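You operate a simulated robot arm through the tools that you are given. There is no shell and no other tool. Be economical: measure what you need, move in short steps, check, and stop when the job is done.

You run a simulated robot arm. Do the job below in one go: nothing can be reset, and whatever is moved stays where it is left.

JOB
Flake the spelt thin into the flaker's beaker and stop the flaker.
Fine: run it till the canister is empty, spill none; the flaker slide stays on thin.
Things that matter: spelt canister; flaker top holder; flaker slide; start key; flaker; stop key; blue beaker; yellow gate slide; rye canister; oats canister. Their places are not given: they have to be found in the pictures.

The check looks at the end state, three seconds after you hand in, the way a careful person would. Anything else that was tipped, shoved, dropped, spilled or broken makes it a failure.

ROBOT AND FRAMES
A 6-joint arm with a two-finger parallel gripper, fixed in place. Base frame: the origin is at the foot of the arm, x ahead of it, y to its left, z up; the work surface is at about z = 0.9. Lengths are in m, angles in rad, forces in N, time in s.
With the tool pointing down near the work surface it reaches from about 0.24 to 0.66 m from the base axis. Its first joint turns from -1.152 to 1.152 rad. Payload 2.9 kg.
The TCP is the grasp point between the finger pads, 0.03 m short of the fingertips. In the tool frame z runs along the fingers and y along their closing line. Largest opening 0.11 m; finger width 0.02, thickness 0.01; the body of the gripper, 0.048 by 0.112 m, starts 0.055 m behind the TCP.
Orientation is that of the tool frame in the base frame, as a unit quaternion [x, y, z, w]. With the fingers straight down and closing along the base's y, the tool's x points along the base's -x, its y along +y and its z along -z.

CONTROLS
- The arm moves only by the tool servo_tool. Its argument "moves" is a list of rows, each a list of 7 numbers: the turn, a rotation vector about the tool's x, y, z in units of 6 degrees (1.0 is 6 degrees), then the shift along the tool's x, y, z in units of 30 mm (1.0 is 30 mm), then the finger opening in m, from 0 to 0.11. In form: [[wx, wy, wz, x, y, z, grip], ...]. A call has 1 to 20 rows; each row shifts and turns the commanded pose from where the row before left it, along the tool's axes as they then stand. A call with a number of a shift or a turn outside -1 to 1 is refused whole. A row lasts 0.2 s, in which the tool goes at most 0.05 m and 0.15 rad; a call with a longer step from one row to the next is refused whole, and so is a gripper value outside its range. Where a pose cannot be reached the arm comes as near as it can. A force on the tool above 40 N (or 10 N above the force at the start of the call, whichever is more), or a blocked arm, ends the call early, and 0.2 s more pass. Each finger travels about 0.108 m/s and halts on what it meets, pressing with about 40 N; the grip force reading is that of the motor and also rises with nothing between the fingers. The clock runs only during rows and for 0.2 s after the last one: add rows that do not move to give the fingers time. The reply holds the time, the measured pose of the TCP, the force on the tool along the base axes, the opening and the grip force, in the units named above and with some noise.
- Cameras (640 x 400 px; columns grow to the right, rows downward): "scene" is fixed at [0.093, 0.4303, 1.4077]; the picture's right is [-0.64, -0.77, 0.00], its down [-0.39, 0.32, -0.86] and it looks along [0.67, -0.55, -0.51] (base axes); focal length 214 px, centre (320, 200). "wrist" rides on the gripper at [-0.036, 0, -0.057] in the tool frame; the picture's right is [0.00, -1.00, 0.00], its down [0.97, 0.00, -0.24] and it looks along [0.24, 0.00, 0.97] (tool axes); focal length 218 px, centre (320, 200).
- camera(camera): a new picture of that camera. The clock stands still meanwhile.
- measure_at(camera, pixels): for up to 12 pixels [column, row] of the newest picture of that camera ("zoom" is the newest enlarged one), the place [x, y, z] in the base frame of the surface seen there, good to about 0.002 m, but the place of the scene camera against the robot may be out by one fixed shift of up to 0.025 m in any direction. The clock stands still meanwhile.
- close_up(camera, box): a new picture of the part [left, top, right, bottom] of that camera's present view, enlarged. The clock stands still meanwhile.
- close_job(): hands the job in; it is judged then, once.

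Keep the steps short. Do not move on a guess: measure, check each grasp and each placing, and mend mistakes. In all there are 80 turns and 46 pictures (those below and enlarged ones count). Leave the gripper open and the arm clear of the work at the hand-in unless told otherwise, and finish with a single line.

The tools are called after "Call:" as a command line: name --pt "numbers of a row" for each row, then --argument value for the rest, lists and objects as JSON in quotes. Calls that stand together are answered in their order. servo_tool: Moves the arm, as the interface text tells. Its arguments: {"type":"object","properties":{"moves":{"type":"array"}},"required":["moves"]} The other tools are called the same way: camera (camera) takes a picture; measure_at (camera, pixels) gives the place of the surface under pixels of a picture; close_up (camera, box) takes an enlarged picture of a part of a camera's view; close_job () hands the job in.

At the start:

```text
time_s: 0.0
position: [0.3725, -0.0533, 1.3168]
tcp_rot: [0.0, 1.0, 0.0, 0.0]
ft_force: [0.5, 1.1, -0.6]
gripper_width: 0.1099
finger_force: 0.1
```

scene: 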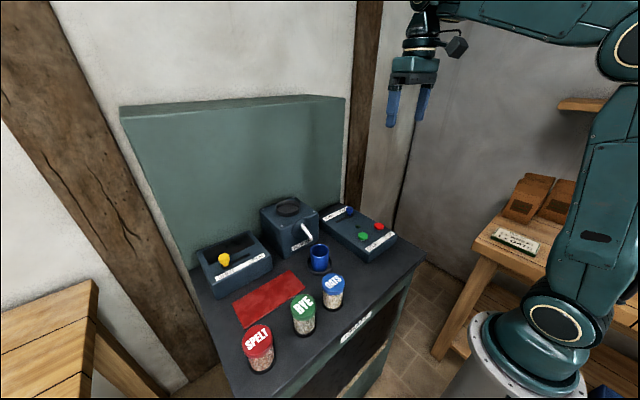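
wrist: 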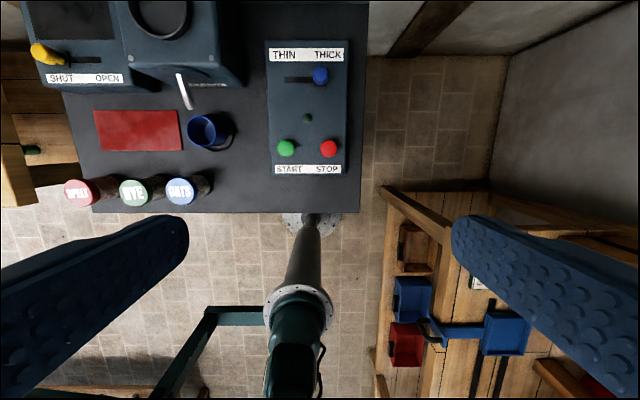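

I see the bench with three canisters, a flaker with a holder on top, a gate slide and a key panel. I'll enlarge the views to read the details.

Call:
close_up --camera "wrist" --box '[20, 0, 370, 220]'

Call:
close_up --camera "scene" --box '[180, 180, 420, 380]'

```text
1.82 times, centred on (195, 110) of wrist
```

zoom: 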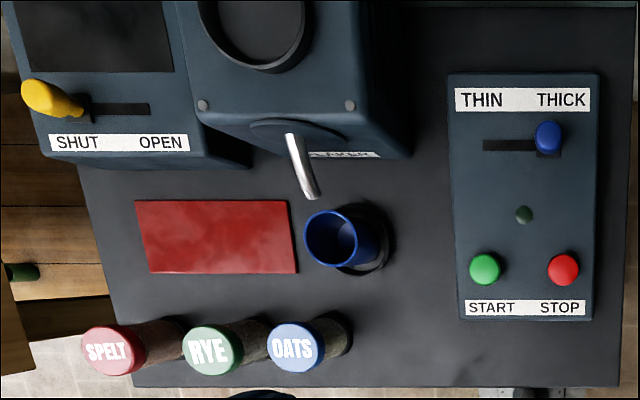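

```text
2.00 times, centred on (300, 280) of scene
```

zoom: 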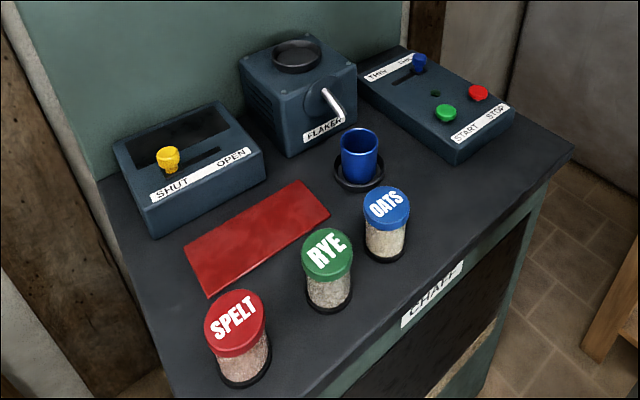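

The blue slide is on THICK at the moment and the yellow gate is on SHUT. I'll measure the main parts in the last wrist picture.

Call:
measure_at --camera "wrist" --pixels '[[77, 193], [133, 193], [181, 191], [160, 15], [200, 131], [320, 76], [286, 148], [328, 148], [290, 79], [45, 55], [185, 90], [140, 130]]'

Call:
close_up --camera "scene" --box '[230, 300, 350, 375]'

Call:
close_up --camera "scene" --box '[190, 185, 350, 285]'

```text
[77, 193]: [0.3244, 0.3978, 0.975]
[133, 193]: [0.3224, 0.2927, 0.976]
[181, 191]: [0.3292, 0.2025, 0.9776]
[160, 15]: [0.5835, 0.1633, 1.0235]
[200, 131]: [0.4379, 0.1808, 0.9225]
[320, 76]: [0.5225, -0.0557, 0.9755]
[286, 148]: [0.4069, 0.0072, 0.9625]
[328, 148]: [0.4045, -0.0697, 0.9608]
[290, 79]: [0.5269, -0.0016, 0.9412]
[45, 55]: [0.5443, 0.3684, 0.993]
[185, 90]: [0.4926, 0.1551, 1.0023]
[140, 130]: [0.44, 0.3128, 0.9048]
```

```text
5.33 times, centred on (290, 338) of scene
```

zoom: 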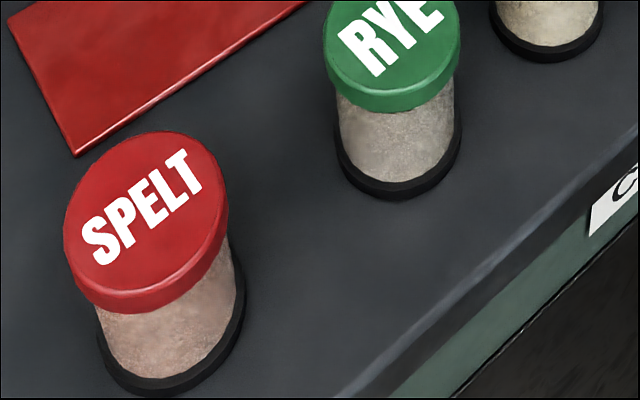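

```text
4.00 times, centred on (270, 235) of scene
```

zoom: 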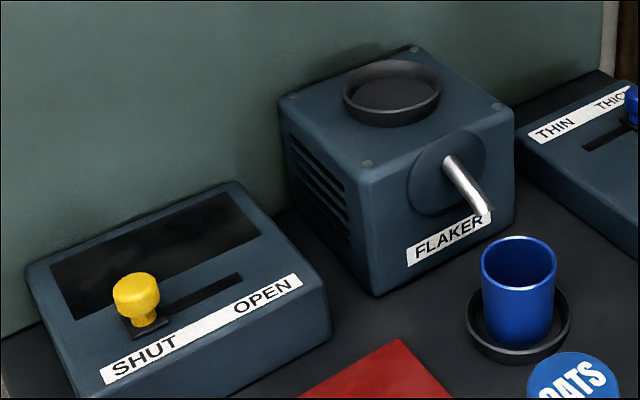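

Spelt lid is at about (0.324, 0.398, 0.975) and the holder at about (0.583, 0.163, 1.02). Next I'll move above the gate and flaker to look into the holder and gate box.

Call:
servo_tool --pt "0 0 0 -0.39 0.92 0.29 0.11" --pt "0 0 0 -0.39 0.92 0.29 0.11" --pt "0 0 0 -0.39 0.92 0.29 0.11" --pt "0 0 0 -0.39 0.92 0.29 0.11" --pt "0 0 0 -0.39 0.92 0.29 0.11" --pt "0 0 0 -0.39 0.92 0.29 0.11" --pt "0 0 0 -0.39 0.92 0.29 0.11" --pt "0 0 0 -0.39 0.92 0.29 0.11" --pt "0 0 0 -0.39 0.92 0.29 0.11" --pt "0 0 0 -0.39 0.92 0.29 0.11" --pt "0 0 0 -0.39 0.92 0.29 0.11"

Call:
camera --camera "wrist"

```text
time_s: 2.4
position: [0.5012, 0.2494, 1.2225]
tcp_rot: [0.0, 1.0, 0.0, 0.0]
ft_force: [0.3, 0.3, -0.4]
gripper_width: 0.11
finger_force: 0.0
```

```text
39 pictures are left
```

wrist: 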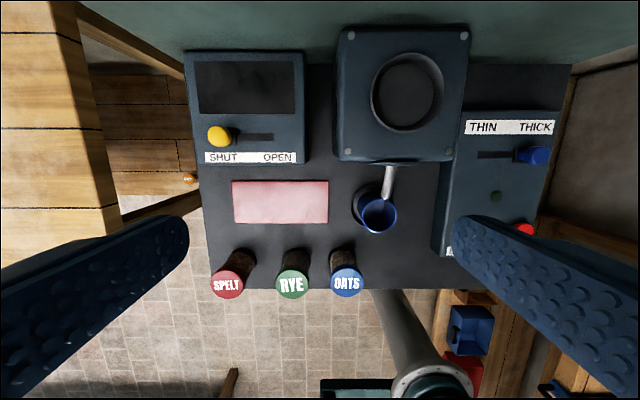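

Call:
close_up --camera "wrist" --box '[180, 20, 500, 220]'

Call:
measure_at --camera "wrist" --pixels '[[371, 90], [444, 90], [408, 54], [408, 130], [408, 90], [245, 88], [250, 135], [387, 195], [377, 215], [395, 218], [361, 207], [350, 60]]'

```text
2.00 times, centred on (340, 120) of wrist
```

zoom: 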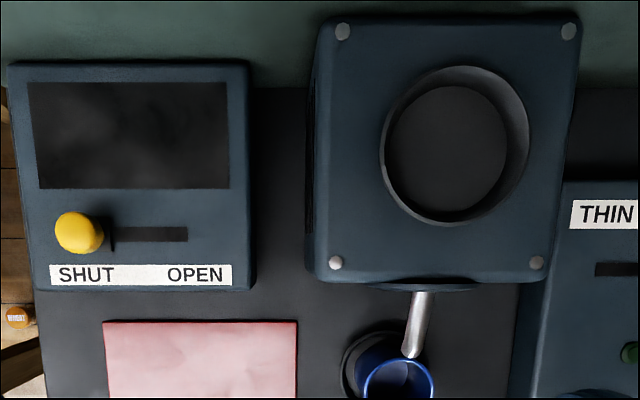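

```text
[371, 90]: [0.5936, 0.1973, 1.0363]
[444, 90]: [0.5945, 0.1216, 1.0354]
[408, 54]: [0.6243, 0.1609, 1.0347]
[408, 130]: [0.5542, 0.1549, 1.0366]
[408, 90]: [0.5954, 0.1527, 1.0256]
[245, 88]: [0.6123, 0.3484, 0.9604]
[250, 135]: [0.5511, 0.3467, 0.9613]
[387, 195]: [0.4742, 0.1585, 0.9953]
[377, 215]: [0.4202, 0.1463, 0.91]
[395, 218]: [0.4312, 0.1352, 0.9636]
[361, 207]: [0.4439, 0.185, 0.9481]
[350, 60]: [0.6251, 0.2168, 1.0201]
```

The holder is a shallow dish with centre about (0.591, 0.158), rim at z 1.036 and floor at 1.026. First the slide has to go to THIN, so I'll move above the key panel for a closer look.

Call:
servo_tool --pt "0 0 0 0.03 -1 0.22 0.11" --pt "0 0 0 0.03 -1 0.22 0.11" --pt "0 0 0 0.03 -1 0.22 0.11" --pt "0 0 0 0.03 -1 0.22 0.11" --pt "0 0 0 0.03 -1 0.22 0.11" --pt "0 0 0 0.03 -1 0.22 0.11" --pt "0 0 0 0.03 -1 0.22 0.11" --pt "0 0 0 0.03 -1 0.22 0.11" --pt "0 0 0 0.03 -1 0.22 0.11" --pt "0 0 0 0.03 -1 0.22 0.11"

Call:
camera --camera "wrist"

```text
time_s: 4.6
position: [0.492, -0.0505, 1.1575]
tcp_rot: [0.0, 1.0, 0.0, 0.001]
ft_force: [-0.1, -0.4, 0.0]
gripper_width: 0.1099
finger_force: 0.0
```

```text
37 pictures are left
```

wrist: 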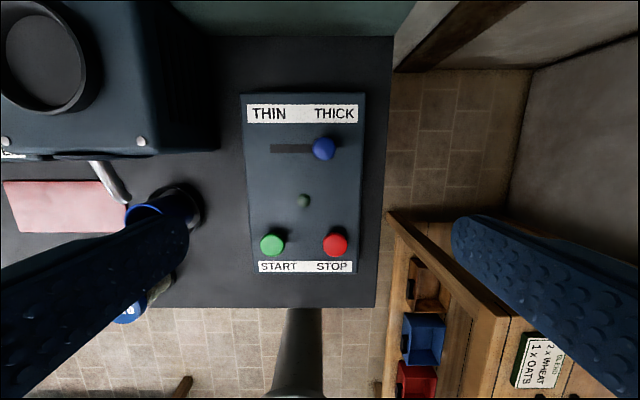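

Now I'll measure the knob, the slot ends, the keys and the panel top.

Call:
measure_at --camera "wrist" --pixels '[[323, 148], [313, 149], [334, 149], [324, 139], [324, 158], [272, 149], [290, 130], [271, 244], [334, 244], [303, 200], [300, 225], [350, 190]]'

Call:
close_up --camera "wrist" --box '[235, 90, 370, 175]'

Call:
close_up --camera "scene" --box '[310, 195, 410, 260]'

```text
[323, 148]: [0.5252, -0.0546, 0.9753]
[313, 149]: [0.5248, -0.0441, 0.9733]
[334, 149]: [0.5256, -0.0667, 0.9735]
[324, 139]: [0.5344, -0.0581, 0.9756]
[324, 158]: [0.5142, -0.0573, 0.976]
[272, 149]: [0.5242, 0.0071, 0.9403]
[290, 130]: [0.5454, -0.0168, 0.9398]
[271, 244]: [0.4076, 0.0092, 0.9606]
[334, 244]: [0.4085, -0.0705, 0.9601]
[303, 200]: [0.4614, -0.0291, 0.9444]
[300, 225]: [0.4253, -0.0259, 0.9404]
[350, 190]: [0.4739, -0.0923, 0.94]
```

```text
4.71 times, centred on (302, 132) of wrist
```

zoom: 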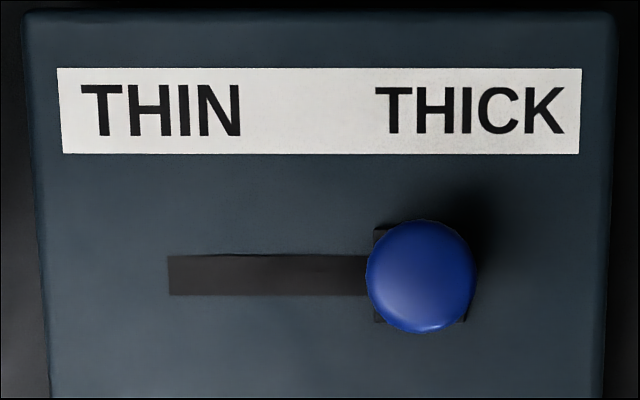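

```text
6.15 times, centred on (360, 228) of scene
```

zoom: 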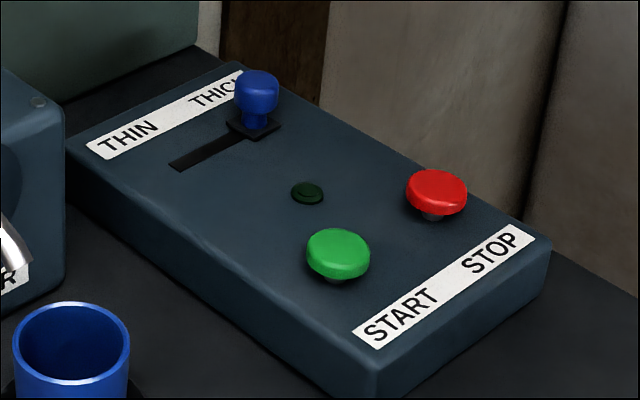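

The knob head is about 24 mm wide at (0.525, −0.055) with its top at z 0.976. I'll come down over it with fingertips about 8 mm above the panel.

Call:
servo_tool --pt "0 0 0 -0.55 -0.08 0 0.08" --pt "0 0 0 -0.55 -0.07 0.5 0.06" --pt "0 0 0 0 0 1 0.06" --pt "0 0 0 0 0 1 0.06" --pt "0 0 0 0 0 1 0.06" --pt "0 0 0 0 0 1 0.06" --pt "0 0 0 0 0 1 0.06" --pt "0 0 0 0 0 0.48 0.06" --pt "0 0 0 0 0 0 0.06"

Call:
camera --camera "wrist"

```text
time_s: 6.6
position: [0.5248, -0.0546, 0.9752]
tcp_rot: [0.0, 1.0, 0.0, 0.0]
ft_force: [0.6, 0.1, 0.0]
gripper_width: 0.0601
finger_force: 0.2
```

```text
34 pictures are left
```

wrist: 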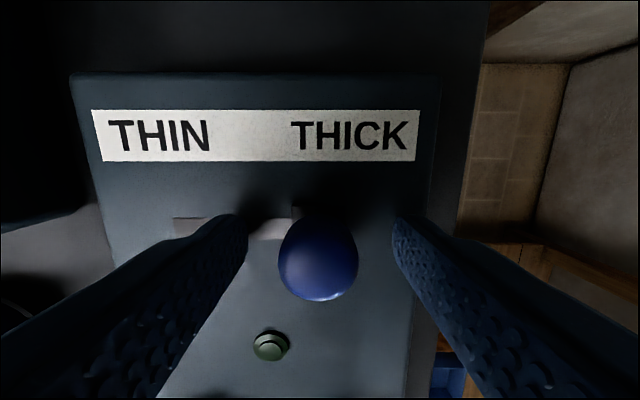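

The knob sits between the fingers. I'll close on it and slide toward +y (THIN).

Call:
servo_tool --pt "0 0 0 0 0 0 0.02" --pt "0 0 0 0 0 0 0.02" --pt "0 0 0 0 0 0 0.02" --pt "0 0 0 0 0.3 0 0.02" --pt "0 0 0 0 0.3 0 0.02" --pt "0 0 0 0 0.3 0 0.02" --pt "0 0 0 0 0.3 0 0.02" --pt "0 0 0 0 0.3 0 0.02" --pt "0 0 0 0 0.2 0 0.02" --pt "0 0 0 0 0.1 0 0.02"

Call:
camera --camera "scene"

```text
time_s: 8.8
position: [0.5255, 0.0004, 0.9761]
tcp_rot: [0.0, 1.0, -0.001, -0.001]
ft_force: [-8.8, -0.5, -9.5]
gripper_width: 0.0252
finger_force: 45.3
```

```text
33 pictures are left
```

scene: 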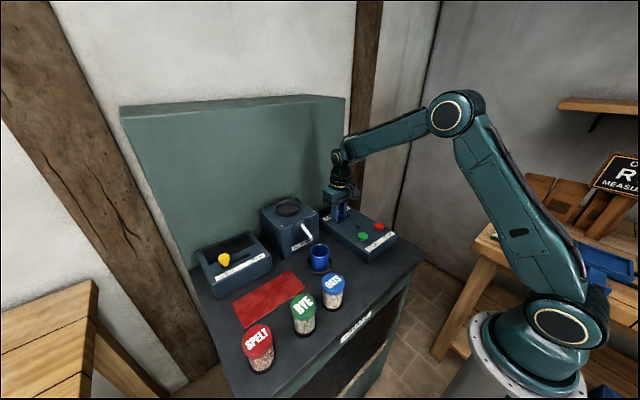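

The knob moved 55 mm with no end-stop force. I'll nudge a bit further to reach the stop.

Call:
servo_tool --pt "0 0 0 0 0.07 0 0.02" --pt "0 0 0 0 0.07 0 0.02" --pt "0 0 0 0 0.07 0 0.02" --pt "0 0 0 0 0 0 0.02"

```text
time_s: 9.8
position: [0.5252, 0.0046, 0.9759]
tcp_rot: [0.001, 1.0, -0.001, -0.001]
ft_force: [-9.9, -3.3, -15.6]
gripper_width: 0.0252
finger_force: 44.9
```

A little resistance is showing now. I'll open, rise and look.

Call:
servo_tool --pt "0 0 0 0 0 0 0.06" --pt "0 0 0 0 0 0 0.06" --pt "0 0 0 0 0 -1 0.06" --pt "0 0 0 0 0 -1 0.06" --pt "0 0 0 0 0 -1 0.06" --pt "0 0 0 0 0 -1 0.06"

Call:
camera --camera "wrist"

```text
time_s: 11.2
position: [0.5251, 0.0075, 1.0984]
tcp_rot: [-0.001, 1.0, 0.0, 0.001]
ft_force: [-0.6, -0.4, -1.4]
gripper_width: 0.0601
finger_force: 0.0
```

```text
32 pictures are left
```

wrist: 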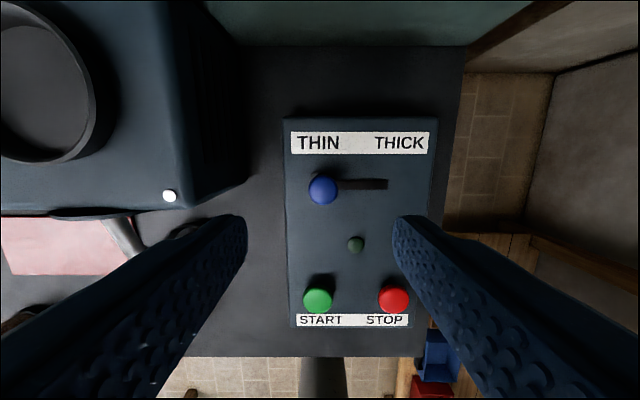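

The slide is on THIN at the left end of its slot. Now I'll go above the spelt canister.

Call:
servo_tool --pt "0 0 0 0 0 -1 0.11" --pt "0 0 0 0 0.5 -1 0.11" --pt "0 0 0 0.53 0.9 0 0.11" --pt "0 0 0 0.53 0.9 0 0.11" --pt "0 0 0 0.53 0.9 0 0.11" --pt "0 0 0 0.53 0.9 0 0.11" --pt "0 0 0 0.53 0.9 0 0.11" --pt "0 0 0 0.53 0.9 0 0.11" --pt "0 0 0 0.53 0.9 0 0.11" --pt "0 0 0 0.53 0.9 0 0.11" --pt "0 0 0 0.53 0.9 0 0.11" --pt "0 0 0 0.53 0.9 0 0.11" --pt "0 0 0 0.53 0.9 0 0.11" --pt "0 0 0 0.53 0.9 0 0.11" --pt "0 0 0 0 0 0 0.11"

Call:
camera --camera "wrist"

```text
time_s: 14.4
position: [0.335, 0.3437, 1.1547]
tcp_rot: [0.0, 1.0, 0.0, 0.002]
ft_force: [-0.4, -0.5, 1.0]
gripper_width: 0.1102
finger_force: 0.1
```

```text
31 pictures are left
```

wrist: 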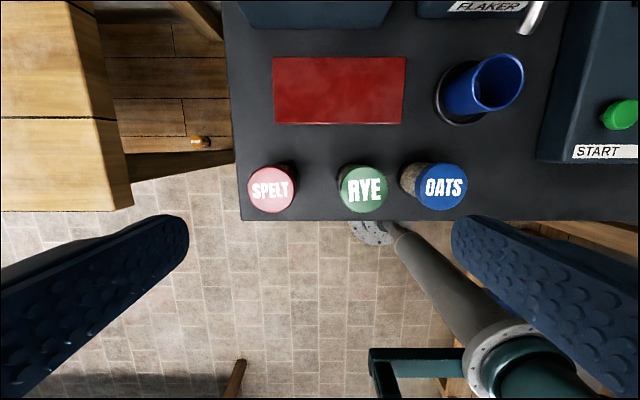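

Call:
measure_at --camera "wrist" --pixels '[[270, 189], [249, 189], [293, 189], [271, 168], [271, 211], [272, 164], [341, 189], [387, 189], [363, 189], [286, 167], [348, 169], [310, 190]]'

Call:
close_up --camera "wrist" --box '[235, 150, 395, 225]'

```text
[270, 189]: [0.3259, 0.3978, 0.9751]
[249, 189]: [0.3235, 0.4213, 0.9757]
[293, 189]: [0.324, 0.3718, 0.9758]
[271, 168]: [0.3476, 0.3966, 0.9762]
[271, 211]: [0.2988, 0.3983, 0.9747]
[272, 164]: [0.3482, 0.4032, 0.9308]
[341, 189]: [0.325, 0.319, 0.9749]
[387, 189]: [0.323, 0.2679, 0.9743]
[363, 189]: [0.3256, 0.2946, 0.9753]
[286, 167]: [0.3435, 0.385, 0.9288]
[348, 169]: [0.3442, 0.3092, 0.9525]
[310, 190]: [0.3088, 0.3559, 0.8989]
```

```text
4.00 times, centred on (315, 188) of wrist
```

zoom: 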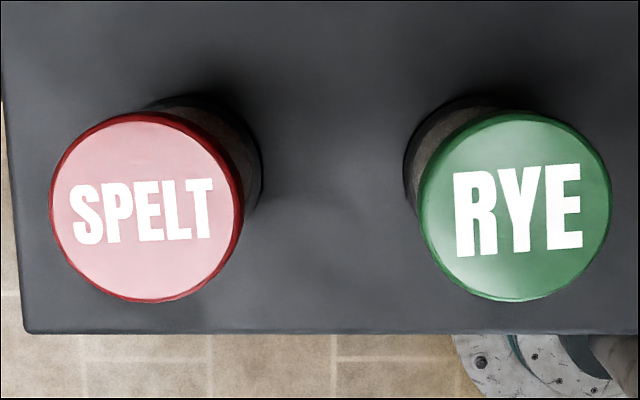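

The spelt lid is centred at (0.324, 0.397), 52 mm wide, top at 0.975. The rye lid edge at y 0.319 leaves room. I'll open to 0.085, get over it and descend to TCP z of about 0.962.

Call:
servo_tool --pt "0 0 0 0.19 0.89 0 0.085" --pt "0 0 0 0.18 0.88 0 0.085" --pt "0 0 0 0 0 0.9 0.085" --pt "0 0 0 0 0 0.9 0.085" --pt "0 0 0 0 0 0.9 0.085" --pt "0 0 0 0 0 0.9 0.085" --pt "0 0 0 0 0 0 0.085" --pt "0 0 0 0 0 0 0.085"

Call:
camera --camera "wrist"

```text
time_s: 16.2
position: [0.3252, 0.3982, 1.0475]
tcp_rot: [0.001, 1.0, 0.0, 0.0]
ft_force: [0.3, 0.1, -0.3]
gripper_width: 0.0848
finger_force: 0.1
```

```text
29 pictures are left
```

wrist: 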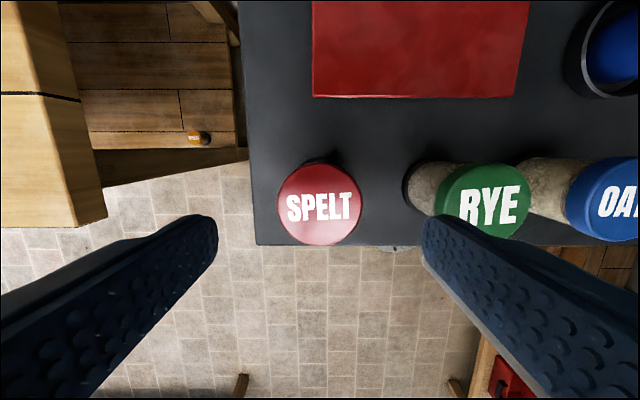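

The lid is centred between the fingers. I'll descend 85 mm and close.

Call:
servo_tool --pt "0 0 0 0 0 0.7 0.085" --pt "0 0 0 0 0 0.7 0.085" --pt "0 0 0 0 0 0.7 0.085" --pt "0 0 0 0 0 0.7 0.085" --pt "0 0 0 0 0 0 0.085" --pt "0 0 0 0 0 0 0.06" --pt "0 0 0 0 0 0 0.045" --pt "0 0 0 0 0 0 0.045" --pt "0 0 0 0 0 0 0.045"

Call:
close_up --camera "scene" --box '[200, 260, 360, 380]'

```text
time_s: 18.2
position: [0.3254, 0.3949, 0.9652]
tcp_rot: [-0.001, 1.0, -0.001, 0.0]
ft_force: [0.4, 1.0, 0.0]
gripper_width: 0.0533
finger_force: 40.2
```

```text
3.33 times, centred on (280, 320) of scene
```

zoom: 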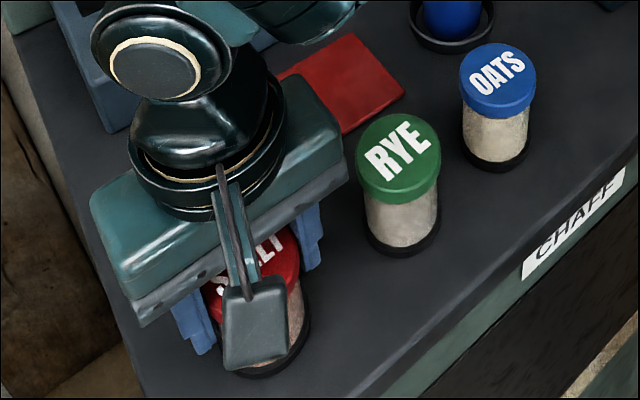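

Gripped at 0.053 m. I'll lift straight up a bit and check that lid and body come together.

Call:
servo_tool --pt "0 0 0 0 0 -0.5 0.045" --pt "0 0 0 0 0 -1 0.045" --pt "0 0 0 0 0 -1 0.045" --pt "0 0 0 0 0 -1 0.045" --pt "0 0 0 0 0 0 0.045"

Call:
close_up --camera "scene" --box '[180, 200, 380, 380]'

```text
time_s: 19.4
position: [0.3245, 0.3982, 1.071]
tcp_rot: [0.001, 1.0, 0.0, 0.001]
ft_force: [-0.5, 0.3, 0.4]
gripper_width: 0.0452
finger_force: 0.0
```

```text
2.22 times, centred on (280, 290) of scene
```

zoom: 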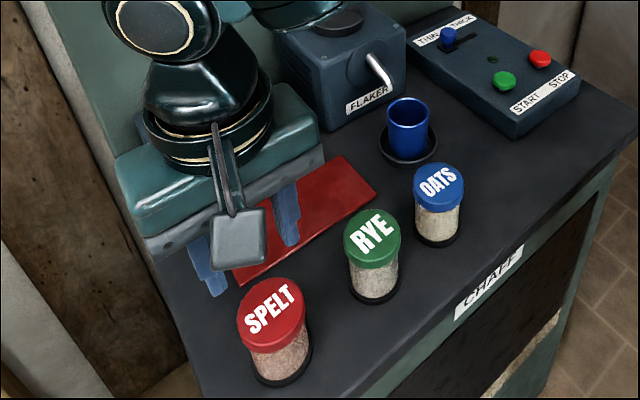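

The canister slipped out of the grip and is still standing. I'll measure it again before a lower grasp.

Call:
camera --camera "wrist"

Call:
close_up --camera "scene" --box '[230, 310, 310, 380]'

```text
26 pictures are left
```

wrist: 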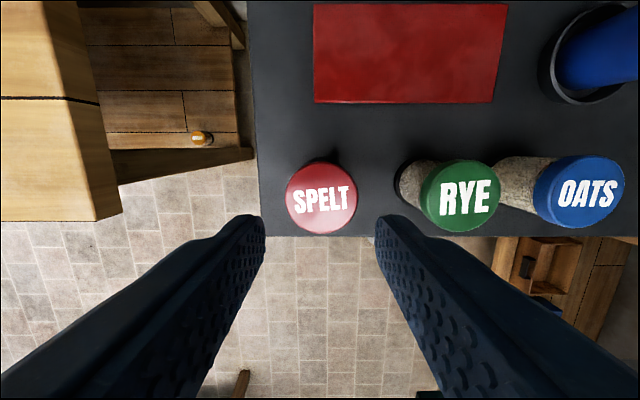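

```text
5.71 times, centred on (270, 345) of scene
```

zoom: 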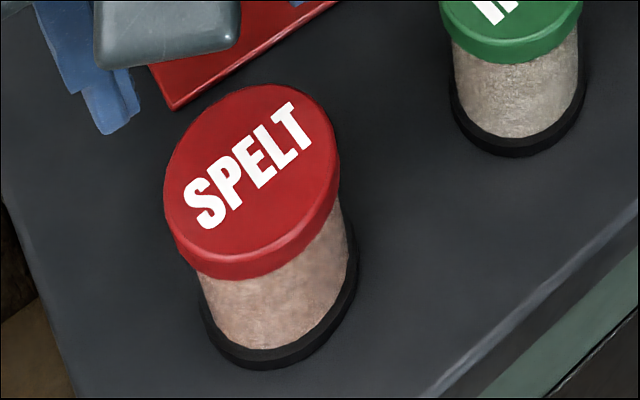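

Call:
measure_at --camera "wrist" --pixels '[[321, 197], [287, 197], [355, 197], [321, 163], [321, 231]]'

Call:
measure_at --camera "zoom" --pixels '[[170, 205], [337, 180], [205, 325], [356, 260], [210, 285], [342, 225], [262, 365], [262, 272], [262, 350]]'

```text
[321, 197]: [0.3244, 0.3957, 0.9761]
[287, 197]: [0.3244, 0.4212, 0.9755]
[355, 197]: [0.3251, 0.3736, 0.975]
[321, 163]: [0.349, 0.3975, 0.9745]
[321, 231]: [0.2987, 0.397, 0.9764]
```

```text
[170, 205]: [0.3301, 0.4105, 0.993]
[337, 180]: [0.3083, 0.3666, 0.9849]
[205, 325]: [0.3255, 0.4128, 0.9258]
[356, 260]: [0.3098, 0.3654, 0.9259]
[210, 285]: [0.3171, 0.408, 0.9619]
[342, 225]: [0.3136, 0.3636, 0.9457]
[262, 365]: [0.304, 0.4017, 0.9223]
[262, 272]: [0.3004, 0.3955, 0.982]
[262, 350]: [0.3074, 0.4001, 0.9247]
```

The canister hasn't moved: (0.324, 0.397). I'll grasp lower (TCP z 0.943) so the pads cover more of it, with a firmer close command, and lift slowly.

Call:
servo_tool --pt "0 0 0 0 0 0 0.085" --pt "0 0 0 0 0 0 0.085" --pt "0 0 0 0 -0.04 0.8 0.085" --pt "0 0 0 0 0 0.8 0.085" --pt "0 0 0 0 0 0.8 0.085" --pt "0 0 0 0 0 0.8 0.085" --pt "0 0 0 0 0 0.8 0.085" --pt "0 0 0 0 0 0.25 0.085" --pt "0 0 0 0 0 0 0.085" --pt "0 0 0 0 0 0 0.06" --pt "0 0 0 0 0 0 0.03" --pt "0 0 0 0 0 0 0.03" --pt "0 0 0 0 0 0 0.03" --pt "0 0 0 0 0 0 0.03"

Call:
servo_tool --pt "0 0 0 0 0 -0.1 0.03" --pt "0 0 0 0 0 -0.2 0.03" --pt "0 0 0 0 0 -0.2 0.03" --pt "0 0 0 0 0 -0.2 0.03"

```text
time_s: 22.4
position: [0.3239, 0.395, 0.9423]
tcp_rot: [0.001, 1.0, 0.0, 0.001]
ft_force: [0.4, -0.5, 0.2]
gripper_width: 0.0534
finger_force: 40.2
```

```text
time_s: 23.4
position: [0.3244, 0.3958, 0.9629]
tcp_rot: [0.0, 1.0, 0.0, 0.0]
ft_force: [-0.2, 0.4, -1.4]
gripper_width: 0.0527
finger_force: 40.1
```

Call:
close_up --camera "scene" --box '[200, 260, 360, 380]'

```text
3.33 times, centred on (280, 320) of scene
```

zoom: 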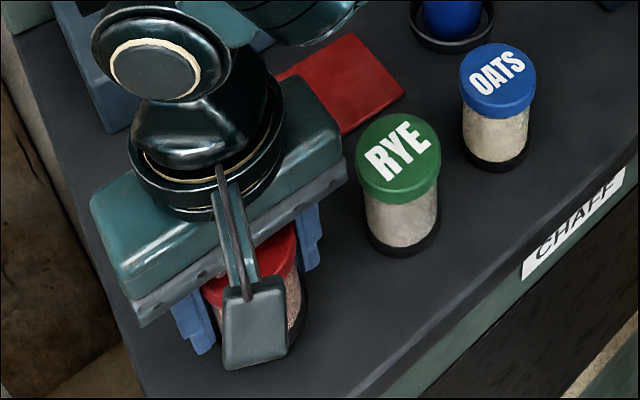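

The base ring seems to have risen. I'll lift on slowly to clear the bench and check.

Call:
servo_tool --pt "0 0 0 0 0 -0.3 0.03" --pt "0 0 0 0 0 -0.4 0.03" --pt "0 0 0 0 0 -0.4 0.03" --pt "0 0 0 0 0 -0.4 0.03" --pt "0 0 0 0 0 -0.4 0.03" --pt "0 0 0 0 0 -0.4 0.03"

Call:
close_up --camera "scene" --box '[180, 220, 360, 380]'

```text
time_s: 24.8
position: [0.3244, 0.3962, 1.0303]
tcp_rot: [0.001, 1.0, 0.0, 0.0]
ft_force: [-0.1, 0.8, -1.6]
gripper_width: 0.0531
finger_force: 39.7
```

```text
2.50 times, centred on (270, 300) of scene
```

zoom: 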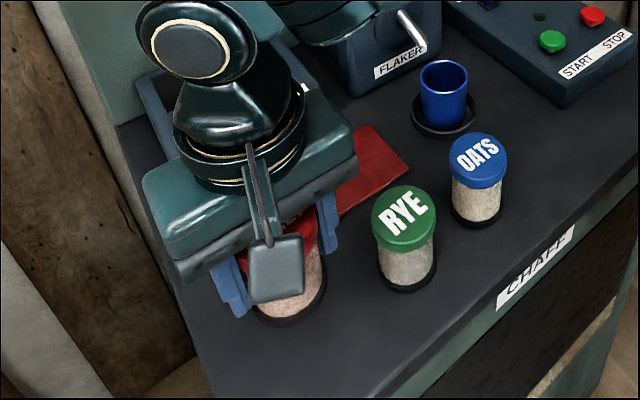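

Held well; its base is 44 mm below the TCP. I'll raise to about 1.13 and carry it over the holder at (0.590, 0.159).

Call:
servo_tool --pt "0 0 0 0 0 -0.5 0.03" --pt "0 0 0 0 0 -0.6 0.03" --pt "0 0 0 0 0 -0.6 0.03" --pt "0 0 0 0 0 -0.6 0.03" --pt "0 0 0 0 0 -0.6 0.03" --pt "0 0 0 0 0 -0.4 0.03"

Call:
servo_tool --pt "0 0 0 -0.2 -0.2 0 0.03" --pt "0 0 0 -0.5 -0.45 0 0.03" --pt "0 0 0 -0.5 -0.45 0 0.03" --pt "0 0 0 -0.5 -0.45 0 0.03" --pt "0 0 0 -0.5 -0.45 0 0.03" --pt "0 0 0 -0.5 -0.45 0 0.03" --pt "0 0 0 -0.5 -0.45 0 0.03" --pt "0 0 0 -0.5 -0.45 0 0.03" --pt "0 0 0 -0.5 -0.45 0 0.03" --pt "0 0 0 -0.5 -0.45 0 0.03" --pt "0 0 0 -0.5 -0.45 0 0.03" --pt "0 0 0 -0.5 -0.45 0 0.03" --pt "0 0 0 -0.5 -0.45 0 0.03" --pt "0 0 0 -0.5 -0.45 0 0.03" --pt "0 0 0 -0.5 -0.45 0 0.03" --pt "0 0 0 -0.5 -0.45 0 0.03" --pt "0 0 0 -0.5 -0.45 0 0.03" --pt "0 0 0 -0.5 -0.45 0 0.03" --pt "0 0 0 0 0 0 0.03"

Call:
camera --camera "wrist"

Call:
close_up --camera "scene" --box '[210, 130, 370, 250]'

```text
time_s: 26.2
position: [0.3237, 0.3957, 1.1305]
tcp_rot: [0.0, 1.0, 0.0, 0.001]
ft_force: [-0.5, -0.2, -2.0]
gripper_width: 0.053
finger_force: 40.5
```

```text
time_s: 30.2
position: [0.5854, 0.1611, 1.1317]
tcp_rot: [0.0, 1.0, 0.0, 0.001]
ft_force: [0.0, 0.0, -2.6]
gripper_width: 0.0531
finger_force: 40.1
```

```text
22 pictures are left
```

wrist: 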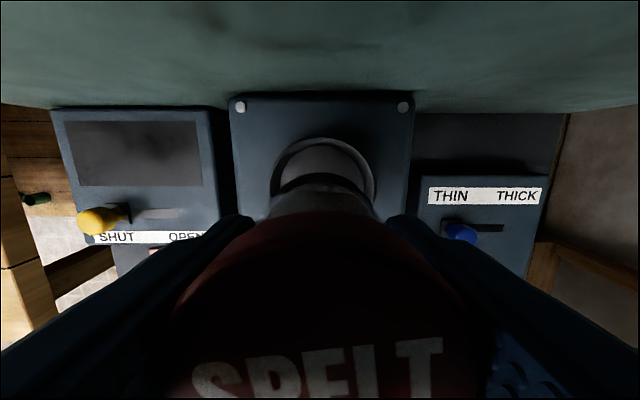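

```text
3.33 times, centred on (290, 190) of scene
```

zoom: 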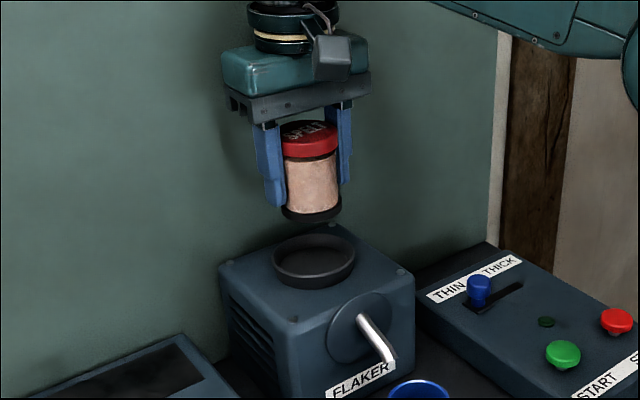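

I'll refine the holder centre from this closer view.

Call:
measure_at --camera "wrist" --pixels '[[275, 181], [374, 181], [325, 139], [280, 180], [369, 180], [325, 143], [325, 165], [240, 106], [402, 106], [300, 147], [350, 147]]'

```text
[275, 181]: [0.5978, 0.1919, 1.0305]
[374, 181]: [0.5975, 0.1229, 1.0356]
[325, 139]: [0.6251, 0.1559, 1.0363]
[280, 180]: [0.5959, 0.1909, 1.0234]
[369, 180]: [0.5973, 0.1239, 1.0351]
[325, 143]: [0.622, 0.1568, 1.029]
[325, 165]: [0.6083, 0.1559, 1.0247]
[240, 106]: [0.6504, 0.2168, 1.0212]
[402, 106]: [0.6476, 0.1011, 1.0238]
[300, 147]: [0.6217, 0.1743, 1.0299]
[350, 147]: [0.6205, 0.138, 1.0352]
```

Holder centre is (0.590, 0.158) and floor about 1.025. I'll shift the last millimetres and descend slowly to TCP z of about 1.072.

Call:
servo_tool --pt "0 0 0 -0.15 -0.1 0 0.03" --pt "0 0 0 0 0 0.4 0.03" --pt "0 0 0 0 0 0.4 0.03" --pt "0 0 0 0 0 0.4 0.03" --pt "0 0 0 0 0 0.3 0.03" --pt "0 0 0 0 0 0.3 0.03" --pt "0 0 0 0 0 0.1 0.03" --pt "0 0 0 0 0 0.1 0.03" --pt "0 0 0 0 0 0 0.03"

Call:
close_up --camera "scene" --box '[240, 150, 340, 225]'

```text
time_s: 32.2
position: [0.5891, 0.1582, 1.0699]
tcp_rot: [0.0, 1.0, -0.001, 0.001]
ft_force: [-0.5, 0.3, -2.6]
gripper_width: 0.0534
finger_force: 40.4
```

```text
5.33 times, centred on (290, 188) of scene
```

zoom: 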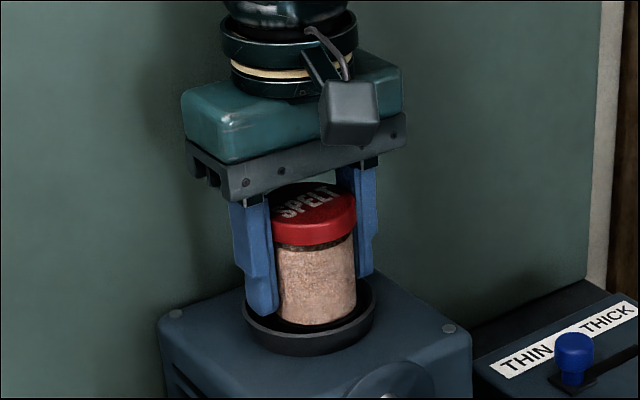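

The base is inside the dish, with weight still on the tool. I'll ease down in 1 mm steps till it seats.

Call:
servo_tool --pt "0 0 0 0 0 0.04 0.03" --pt "0 0 0 0 0 0.04 0.03" --pt "0 0 0 0 0 0 0.03"

```text
time_s: 33.0
position: [0.5897, 0.1579, 1.0694]
tcp_rot: [0.0, 1.0, 0.0, 0.002]
ft_force: [-3.7, -1.0, 5.5]
gripper_width: 0.0529
finger_force: 39.8
```

Contact is felt (+5.5 N up). I'll open, wait, and rise.

Call:
servo_tool --pt "0 0 0 0 0 0 0.06" --pt "0 0 0 0 0 0 0.08" --pt "0 0 0 0 0 0 0.085" --pt "0 0 0 0 0 0 0.085" --pt "0 0 0 0 0 -0.5 0.085" --pt "0 0 0 0 0 -1 0.085" --pt "0 0 0 0 0 -1 0.085" --pt "0 0 0 0 0 -1 0.085" --pt "0 0 0 0 0 -1 0.085" --pt "0 0 0 0 0 0 0.085"

Call:
close_up --camera "scene" --box '[220, 160, 380, 280]'

Call:
camera --camera "wrist"

```text
time_s: 35.2
position: [0.5768, 0.1572, 1.1862]
tcp_rot: [0.0, 1.0, 0.0, -0.001]
ft_force: [-0.5, 0.0, -0.8]
gripper_width: 0.0848
finger_force: 0.0
out of reach, approached as far as the arm can: row 8, 9
```

```text
3.33 times, centred on (300, 220) of scene
```

zoom: 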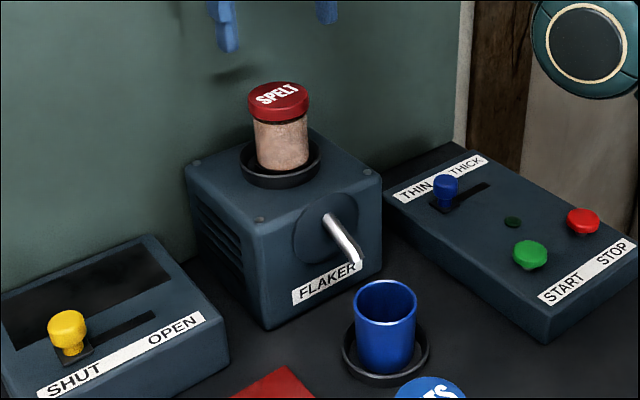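

```text
18 pictures are left
```

wrist: 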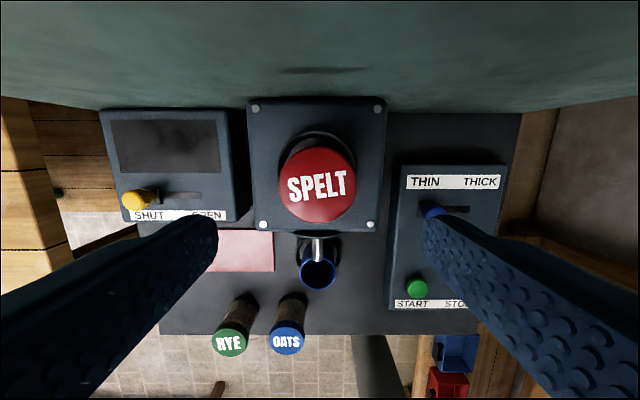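

The spelt canister is standing in the holder. Now I'll check that the beaker is under the spout.

Call:
close_up --camera "wrist" --box '[270, 215, 370, 300]'

Call:
measure_at --camera "wrist" --pixels '[[318, 245], [318, 258], [300, 273], [335, 273], [318, 289], [318, 187]]'

```text
4.71 times, centred on (320, 258) of wrist
```

zoom: 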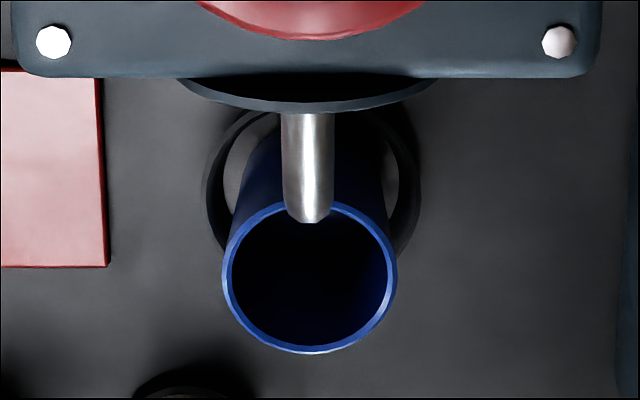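

```text
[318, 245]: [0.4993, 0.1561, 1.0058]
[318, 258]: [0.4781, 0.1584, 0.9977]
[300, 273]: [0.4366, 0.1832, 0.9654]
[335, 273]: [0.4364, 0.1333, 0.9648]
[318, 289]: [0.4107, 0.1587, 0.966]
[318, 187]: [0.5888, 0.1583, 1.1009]
```

The beaker rim centre is (0.436, 0.158). The spout tip looks to be near its back edge, so I'll measure the tip and ring more finely.

Call:
measure_at --camera "zoom" --pixels '[[308, 150], [308, 180], [308, 200], [308, 212], [308, 219], [308, 228], [308, 206], [209, 190], [417, 190], [250, 125], [375, 120], [310, 350]]'

Call:
close_up --camera "scene" --box '[285, 215, 345, 275]'

```text
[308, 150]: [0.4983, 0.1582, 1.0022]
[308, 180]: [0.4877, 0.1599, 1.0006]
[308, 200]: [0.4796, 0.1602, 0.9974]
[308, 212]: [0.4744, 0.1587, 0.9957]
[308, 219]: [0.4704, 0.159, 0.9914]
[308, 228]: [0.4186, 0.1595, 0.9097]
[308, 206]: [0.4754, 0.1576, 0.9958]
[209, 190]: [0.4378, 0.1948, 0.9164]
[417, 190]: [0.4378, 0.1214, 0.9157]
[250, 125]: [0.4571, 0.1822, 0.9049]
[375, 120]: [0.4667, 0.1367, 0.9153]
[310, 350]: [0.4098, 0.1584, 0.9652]
```

```text
6.67 times, centred on (315, 245) of scene
```

zoom: 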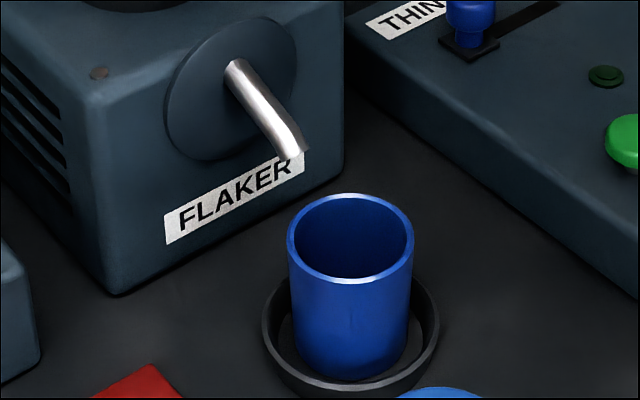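

The beaker is centred in its ring, in front of the spout. That's its set place. Next I'll go over START at (0.4076, 0.009), staying high, with fingers closed.

Call:
servo_tool --pt "0 0 0 0.7 -0.62 0 0.085" --pt "0 0 0 0.7 -0.62 0 0.085" --pt "0 0 0 0.7 -0.62 0 0.085" --pt "0 0 0 0.7 -0.62 0 0.085" --pt "0 0 0 0.7 -0.62 0 0.05" --pt "0 0 0 0.7 -0.62 0 0.02" --pt "0 0 0 0.7 -0.62 0 0" --pt "0 0 0 0.7 -0.62 0.5 0" --pt "0 0 0 0 0 1 0" --pt "0 0 0 0 0 1 0" --pt "0 0 0 0 0 1 0" --pt "0 0 0 0 0 0 0"

```text
time_s: 37.8
position: [0.4095, 0.0049, 1.0796]
tcp_rot: [0.0, 1.0, 0.0, 0.001]
ft_force: [0.3, -0.6, -0.2]
gripper_width: 0.0
finger_force: 38.3
```

I'm nearly over START; I'll correct 4 mm in y and press down in small steps.

Call:
servo_tool --pt "0 0 0 0.06 0.13 0.9 0" --pt "0 0 0 0 0 0.9 0" --pt "0 0 0 0 0 0.7 0" --pt "0 0 0 0 0 0.15 0" --pt "0 0 0 0 0 0.15 0" --pt "0 0 0 0 0 0.1 0" --pt "0 0 0 0 0 0.1 0" --pt "0 0 0 0 0 0.1 0"

Call:
close_up --camera "scene" --box '[220, 160, 400, 290]'

```text
time_s: 39.6
position: [0.4078, 0.0097, 0.99]
tcp_rot: [0.0, 1.0, 0.0, 0.001]
ft_force: [0.0, 0.3, 1.1]
gripper_width: 0.0
finger_force: 38.0
```

```text
3.08 times, centred on (310, 225) of scene
```

zoom: 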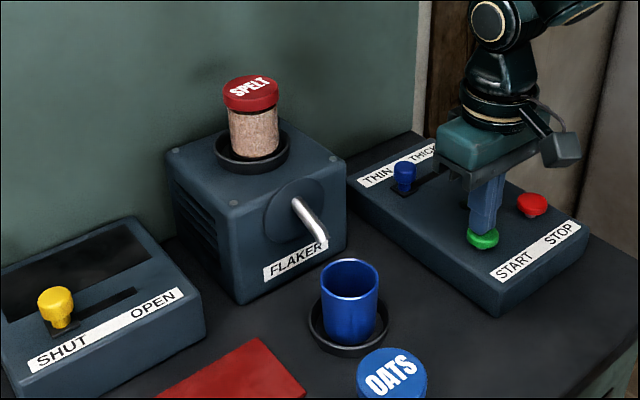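

The tip is just touching the key. I'll press in further by a few mm, then lift off.

Call:
servo_tool --pt "0 0 0 0 0 0.1 0" --pt "0 0 0 0 0 0.1 0" --pt "0 0 0 0 0 0.05 0"

Call:
servo_tool --pt "0 0 0 0 0 -0.5 0" --pt "0 0 0 0 0 -1 0" --pt "0 0 0 0 0 0 0"

Call:
close_up --camera "scene" --box '[220, 160, 400, 290]'

```text
time_s: 40.4
position: [0.4092, 0.0095, 0.9824]
tcp_rot: [0.0, 1.0, 0.001, 0.001]
ft_force: [-7.6, -1.1, 24.9]
gripper_width: 0.0
finger_force: 37.5
```

```text
time_s: 41.2
position: [0.4091, 0.0085, 1.0271]
tcp_rot: [0.0, 1.0, 0.001, 0.0]
ft_force: [1.0, -0.1, -0.2]
gripper_width: 0.0003
finger_force: 37.8
```

```text
3.08 times, centred on (310, 225) of scene
```

zoom: 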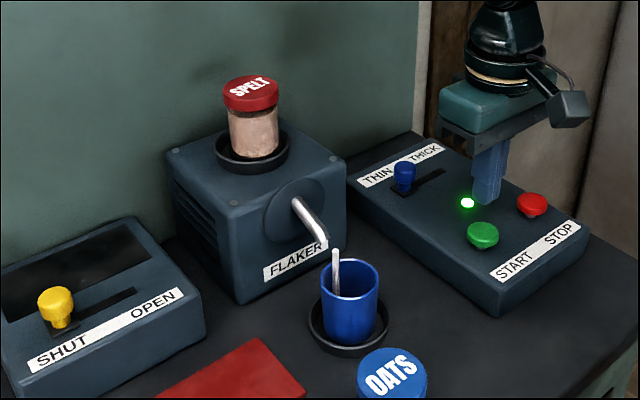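

The lamp is lit and flakes are falling into the beaker. While it runs I'll move above STOP and watch the canister level.

Call:
servo_tool --pt "0 0 0 0 -0.88 0 0" --pt "0 0 0 0 -0.88 0 0" --pt "0 0 0 0 -0.88 0 0" --pt "0 0 0 0 0 0 0" --pt "0 0 0 0 0 0 0" --pt "0 0 0 0 0 0 0" --pt "0 0 0 0 0 0 0" --pt "0 0 0 0 0 0 0" --pt "0 0 0 0 0 0 0" --pt "0 0 0 0 0 0 0"

Call:
close_up --camera "scene" --box '[220, 160, 400, 290]'

```text
time_s: 43.4
position: [0.4093, -0.0698, 1.0264]
tcp_rot: [0.0, 1.0, 0.0, 0.001]
ft_force: [0.0, -1.0, 0.2]
gripper_width: 0.0001
finger_force: 37.9
```

```text
3.08 times, centred on (310, 225) of scene
```

zoom: 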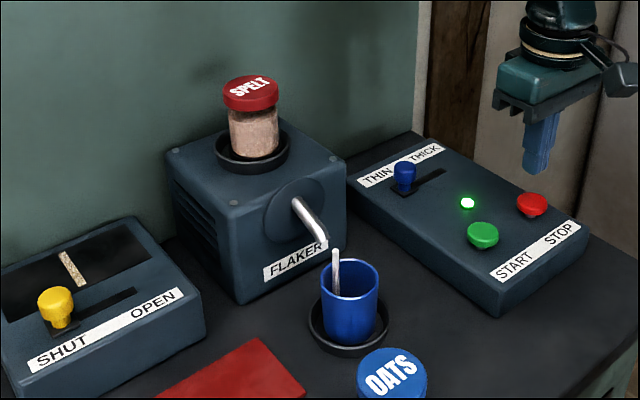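

A pale bar has appeared in the window of the gate box. I'll look closer before letting more time pass.

Call:
close_up --camera "scene" --box '[190, 225, 280, 285]'

Call:
camera --camera "scene"

```text
6.67 times, centred on (235, 255) of scene
```

zoom: 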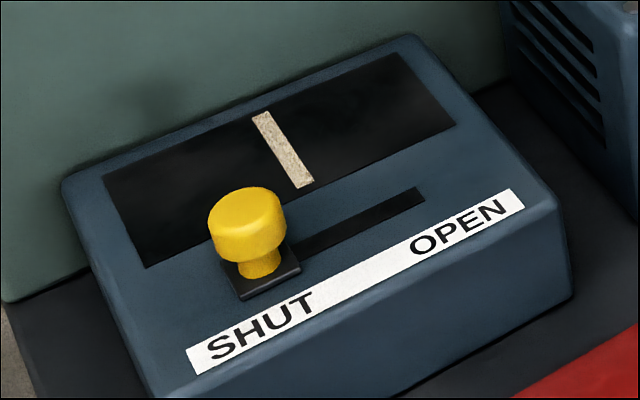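

```text
11 pictures are left
```

scene: 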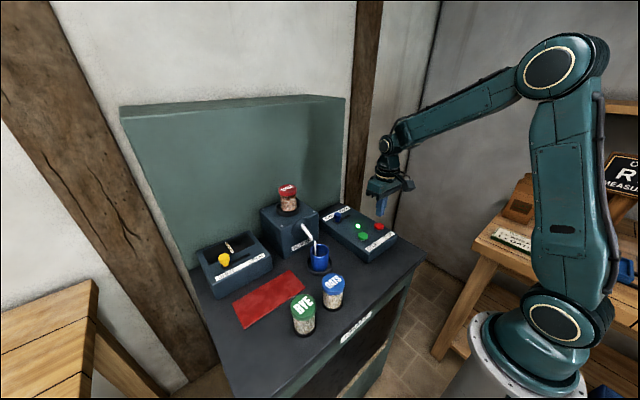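

I need to see how this bar changes. I'll wait about 2 s and look at both it and the canister.

Call:
servo_tool --pt "0 0 0 0 0 0 0" --pt "0 0 0 0 0 0 0" --pt "0 0 0 0 0 0 0" --pt "0 0 0 0 0 0 0" --pt "0 0 0 0 0 0 0" --pt "0 0 0 0 0 0 0" --pt "0 0 0 0 0 0 0" --pt "0 0 0 0 0 0 0"

Call:
close_up --camera "scene" --box '[190, 175, 340, 285]'

```text
time_s: 45.2
position: [0.41, -0.0696, 1.0267]
tcp_rot: [0.0, 1.0, 0.0, 0.001]
ft_force: [0.1, 0.3, 0.3]
gripper_width: 0.0001
finger_force: 37.8
```

```text
3.64 times, centred on (265, 230) of scene
```

zoom: 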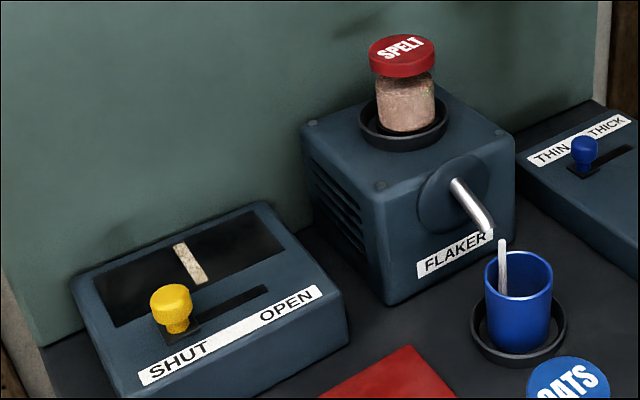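

Call:
measure_at --camera "zoom" --pixels '[[180, 246], [200, 280], [188, 262], [140, 280], [250, 240], [230, 245], [376, 100], [405, 128], [500, 245], [503, 290]]'

Call:
servo_tool --pt "0 0 0 0 0 0 0" --pt "0 0 0 0 0 0 0" --pt "0 0 0 0 0 0 0" --pt "0 0 0 0 0 0 0" --pt "0 0 0 0 0 0 0" --pt "0 0 0 0 0 0 0" --pt "0 0 0 0 0 0 0" --pt "0 0 0 0 0 0 0" --pt "0 0 0 0 0 0 0"

Call:
close_up --camera "scene" --box '[190, 175, 340, 285]'

```text
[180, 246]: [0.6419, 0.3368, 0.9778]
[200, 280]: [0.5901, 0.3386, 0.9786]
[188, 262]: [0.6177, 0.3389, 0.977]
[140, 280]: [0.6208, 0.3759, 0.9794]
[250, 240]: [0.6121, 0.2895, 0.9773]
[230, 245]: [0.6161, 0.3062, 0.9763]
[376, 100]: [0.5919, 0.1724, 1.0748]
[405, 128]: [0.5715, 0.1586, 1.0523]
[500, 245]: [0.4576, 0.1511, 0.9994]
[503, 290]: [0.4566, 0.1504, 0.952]
```

```text
time_s: 47.2
position: [0.4089, -0.0683, 1.0269]
tcp_rot: [0.001, 1.0, 0.0, 0.0]
ft_force: [0.0, -0.1, -0.6]
gripper_width: 0.0
finger_force: 38.3
```

```text
3.64 times, centred on (265, 230) of scene
```

zoom: 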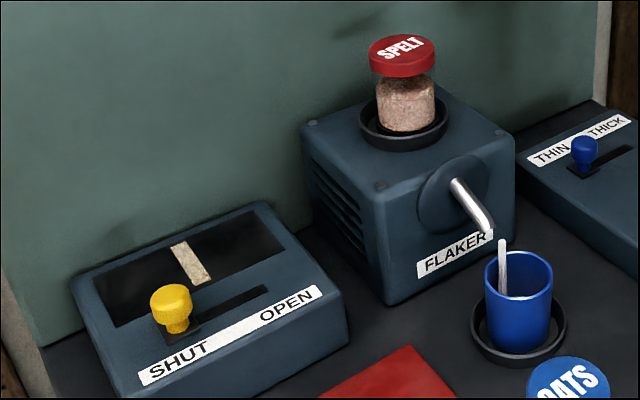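

The bar is slowly widening, like a chaff tray filling. It takes up about 9% of the window, and about a fifth of the grain has gone. It's far from full, so I'll keep running and watch the ratio.

Call:
servo_tool --pt "0 0 0 0 0 0 0" --pt "0 0 0 0 0 0 0" --pt "0 0 0 0 0 0 0" --pt "0 0 0 0 0 0 0" --pt "0 0 0 0 0 0 0" --pt "0 0 0 0 0 0 0" --pt "0 0 0 0 0 0 0" --pt "0 0 0 0 0 0 0" --pt "0 0 0 0 0 0 0" --pt "0 0 0 0 0 0 0" --pt "0 0 0 0 0 0 0" --pt "0 0 0 0 0 0 0" --pt "0 0 0 0 0 0 0" --pt "0 0 0 0 0 0 0" --pt "0 0 0 0 0 0 0"

Call:
close_up --camera "scene" --box '[190, 175, 340, 285]'

```text
time_s: 50.4
position: [0.4086, -0.0694, 1.028]
tcp_rot: [0.0, 1.0, 0.0, 0.002]
ft_force: [-0.1, -0.1, -0.8]
gripper_width: 0.0
finger_force: 37.6
```

```text
3.64 times, centred on (265, 230) of scene
```

zoom: 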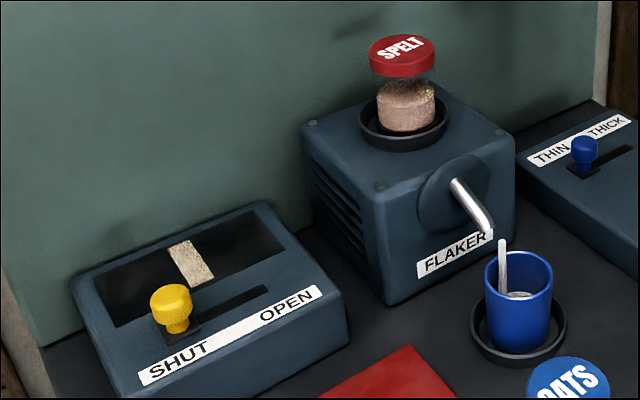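

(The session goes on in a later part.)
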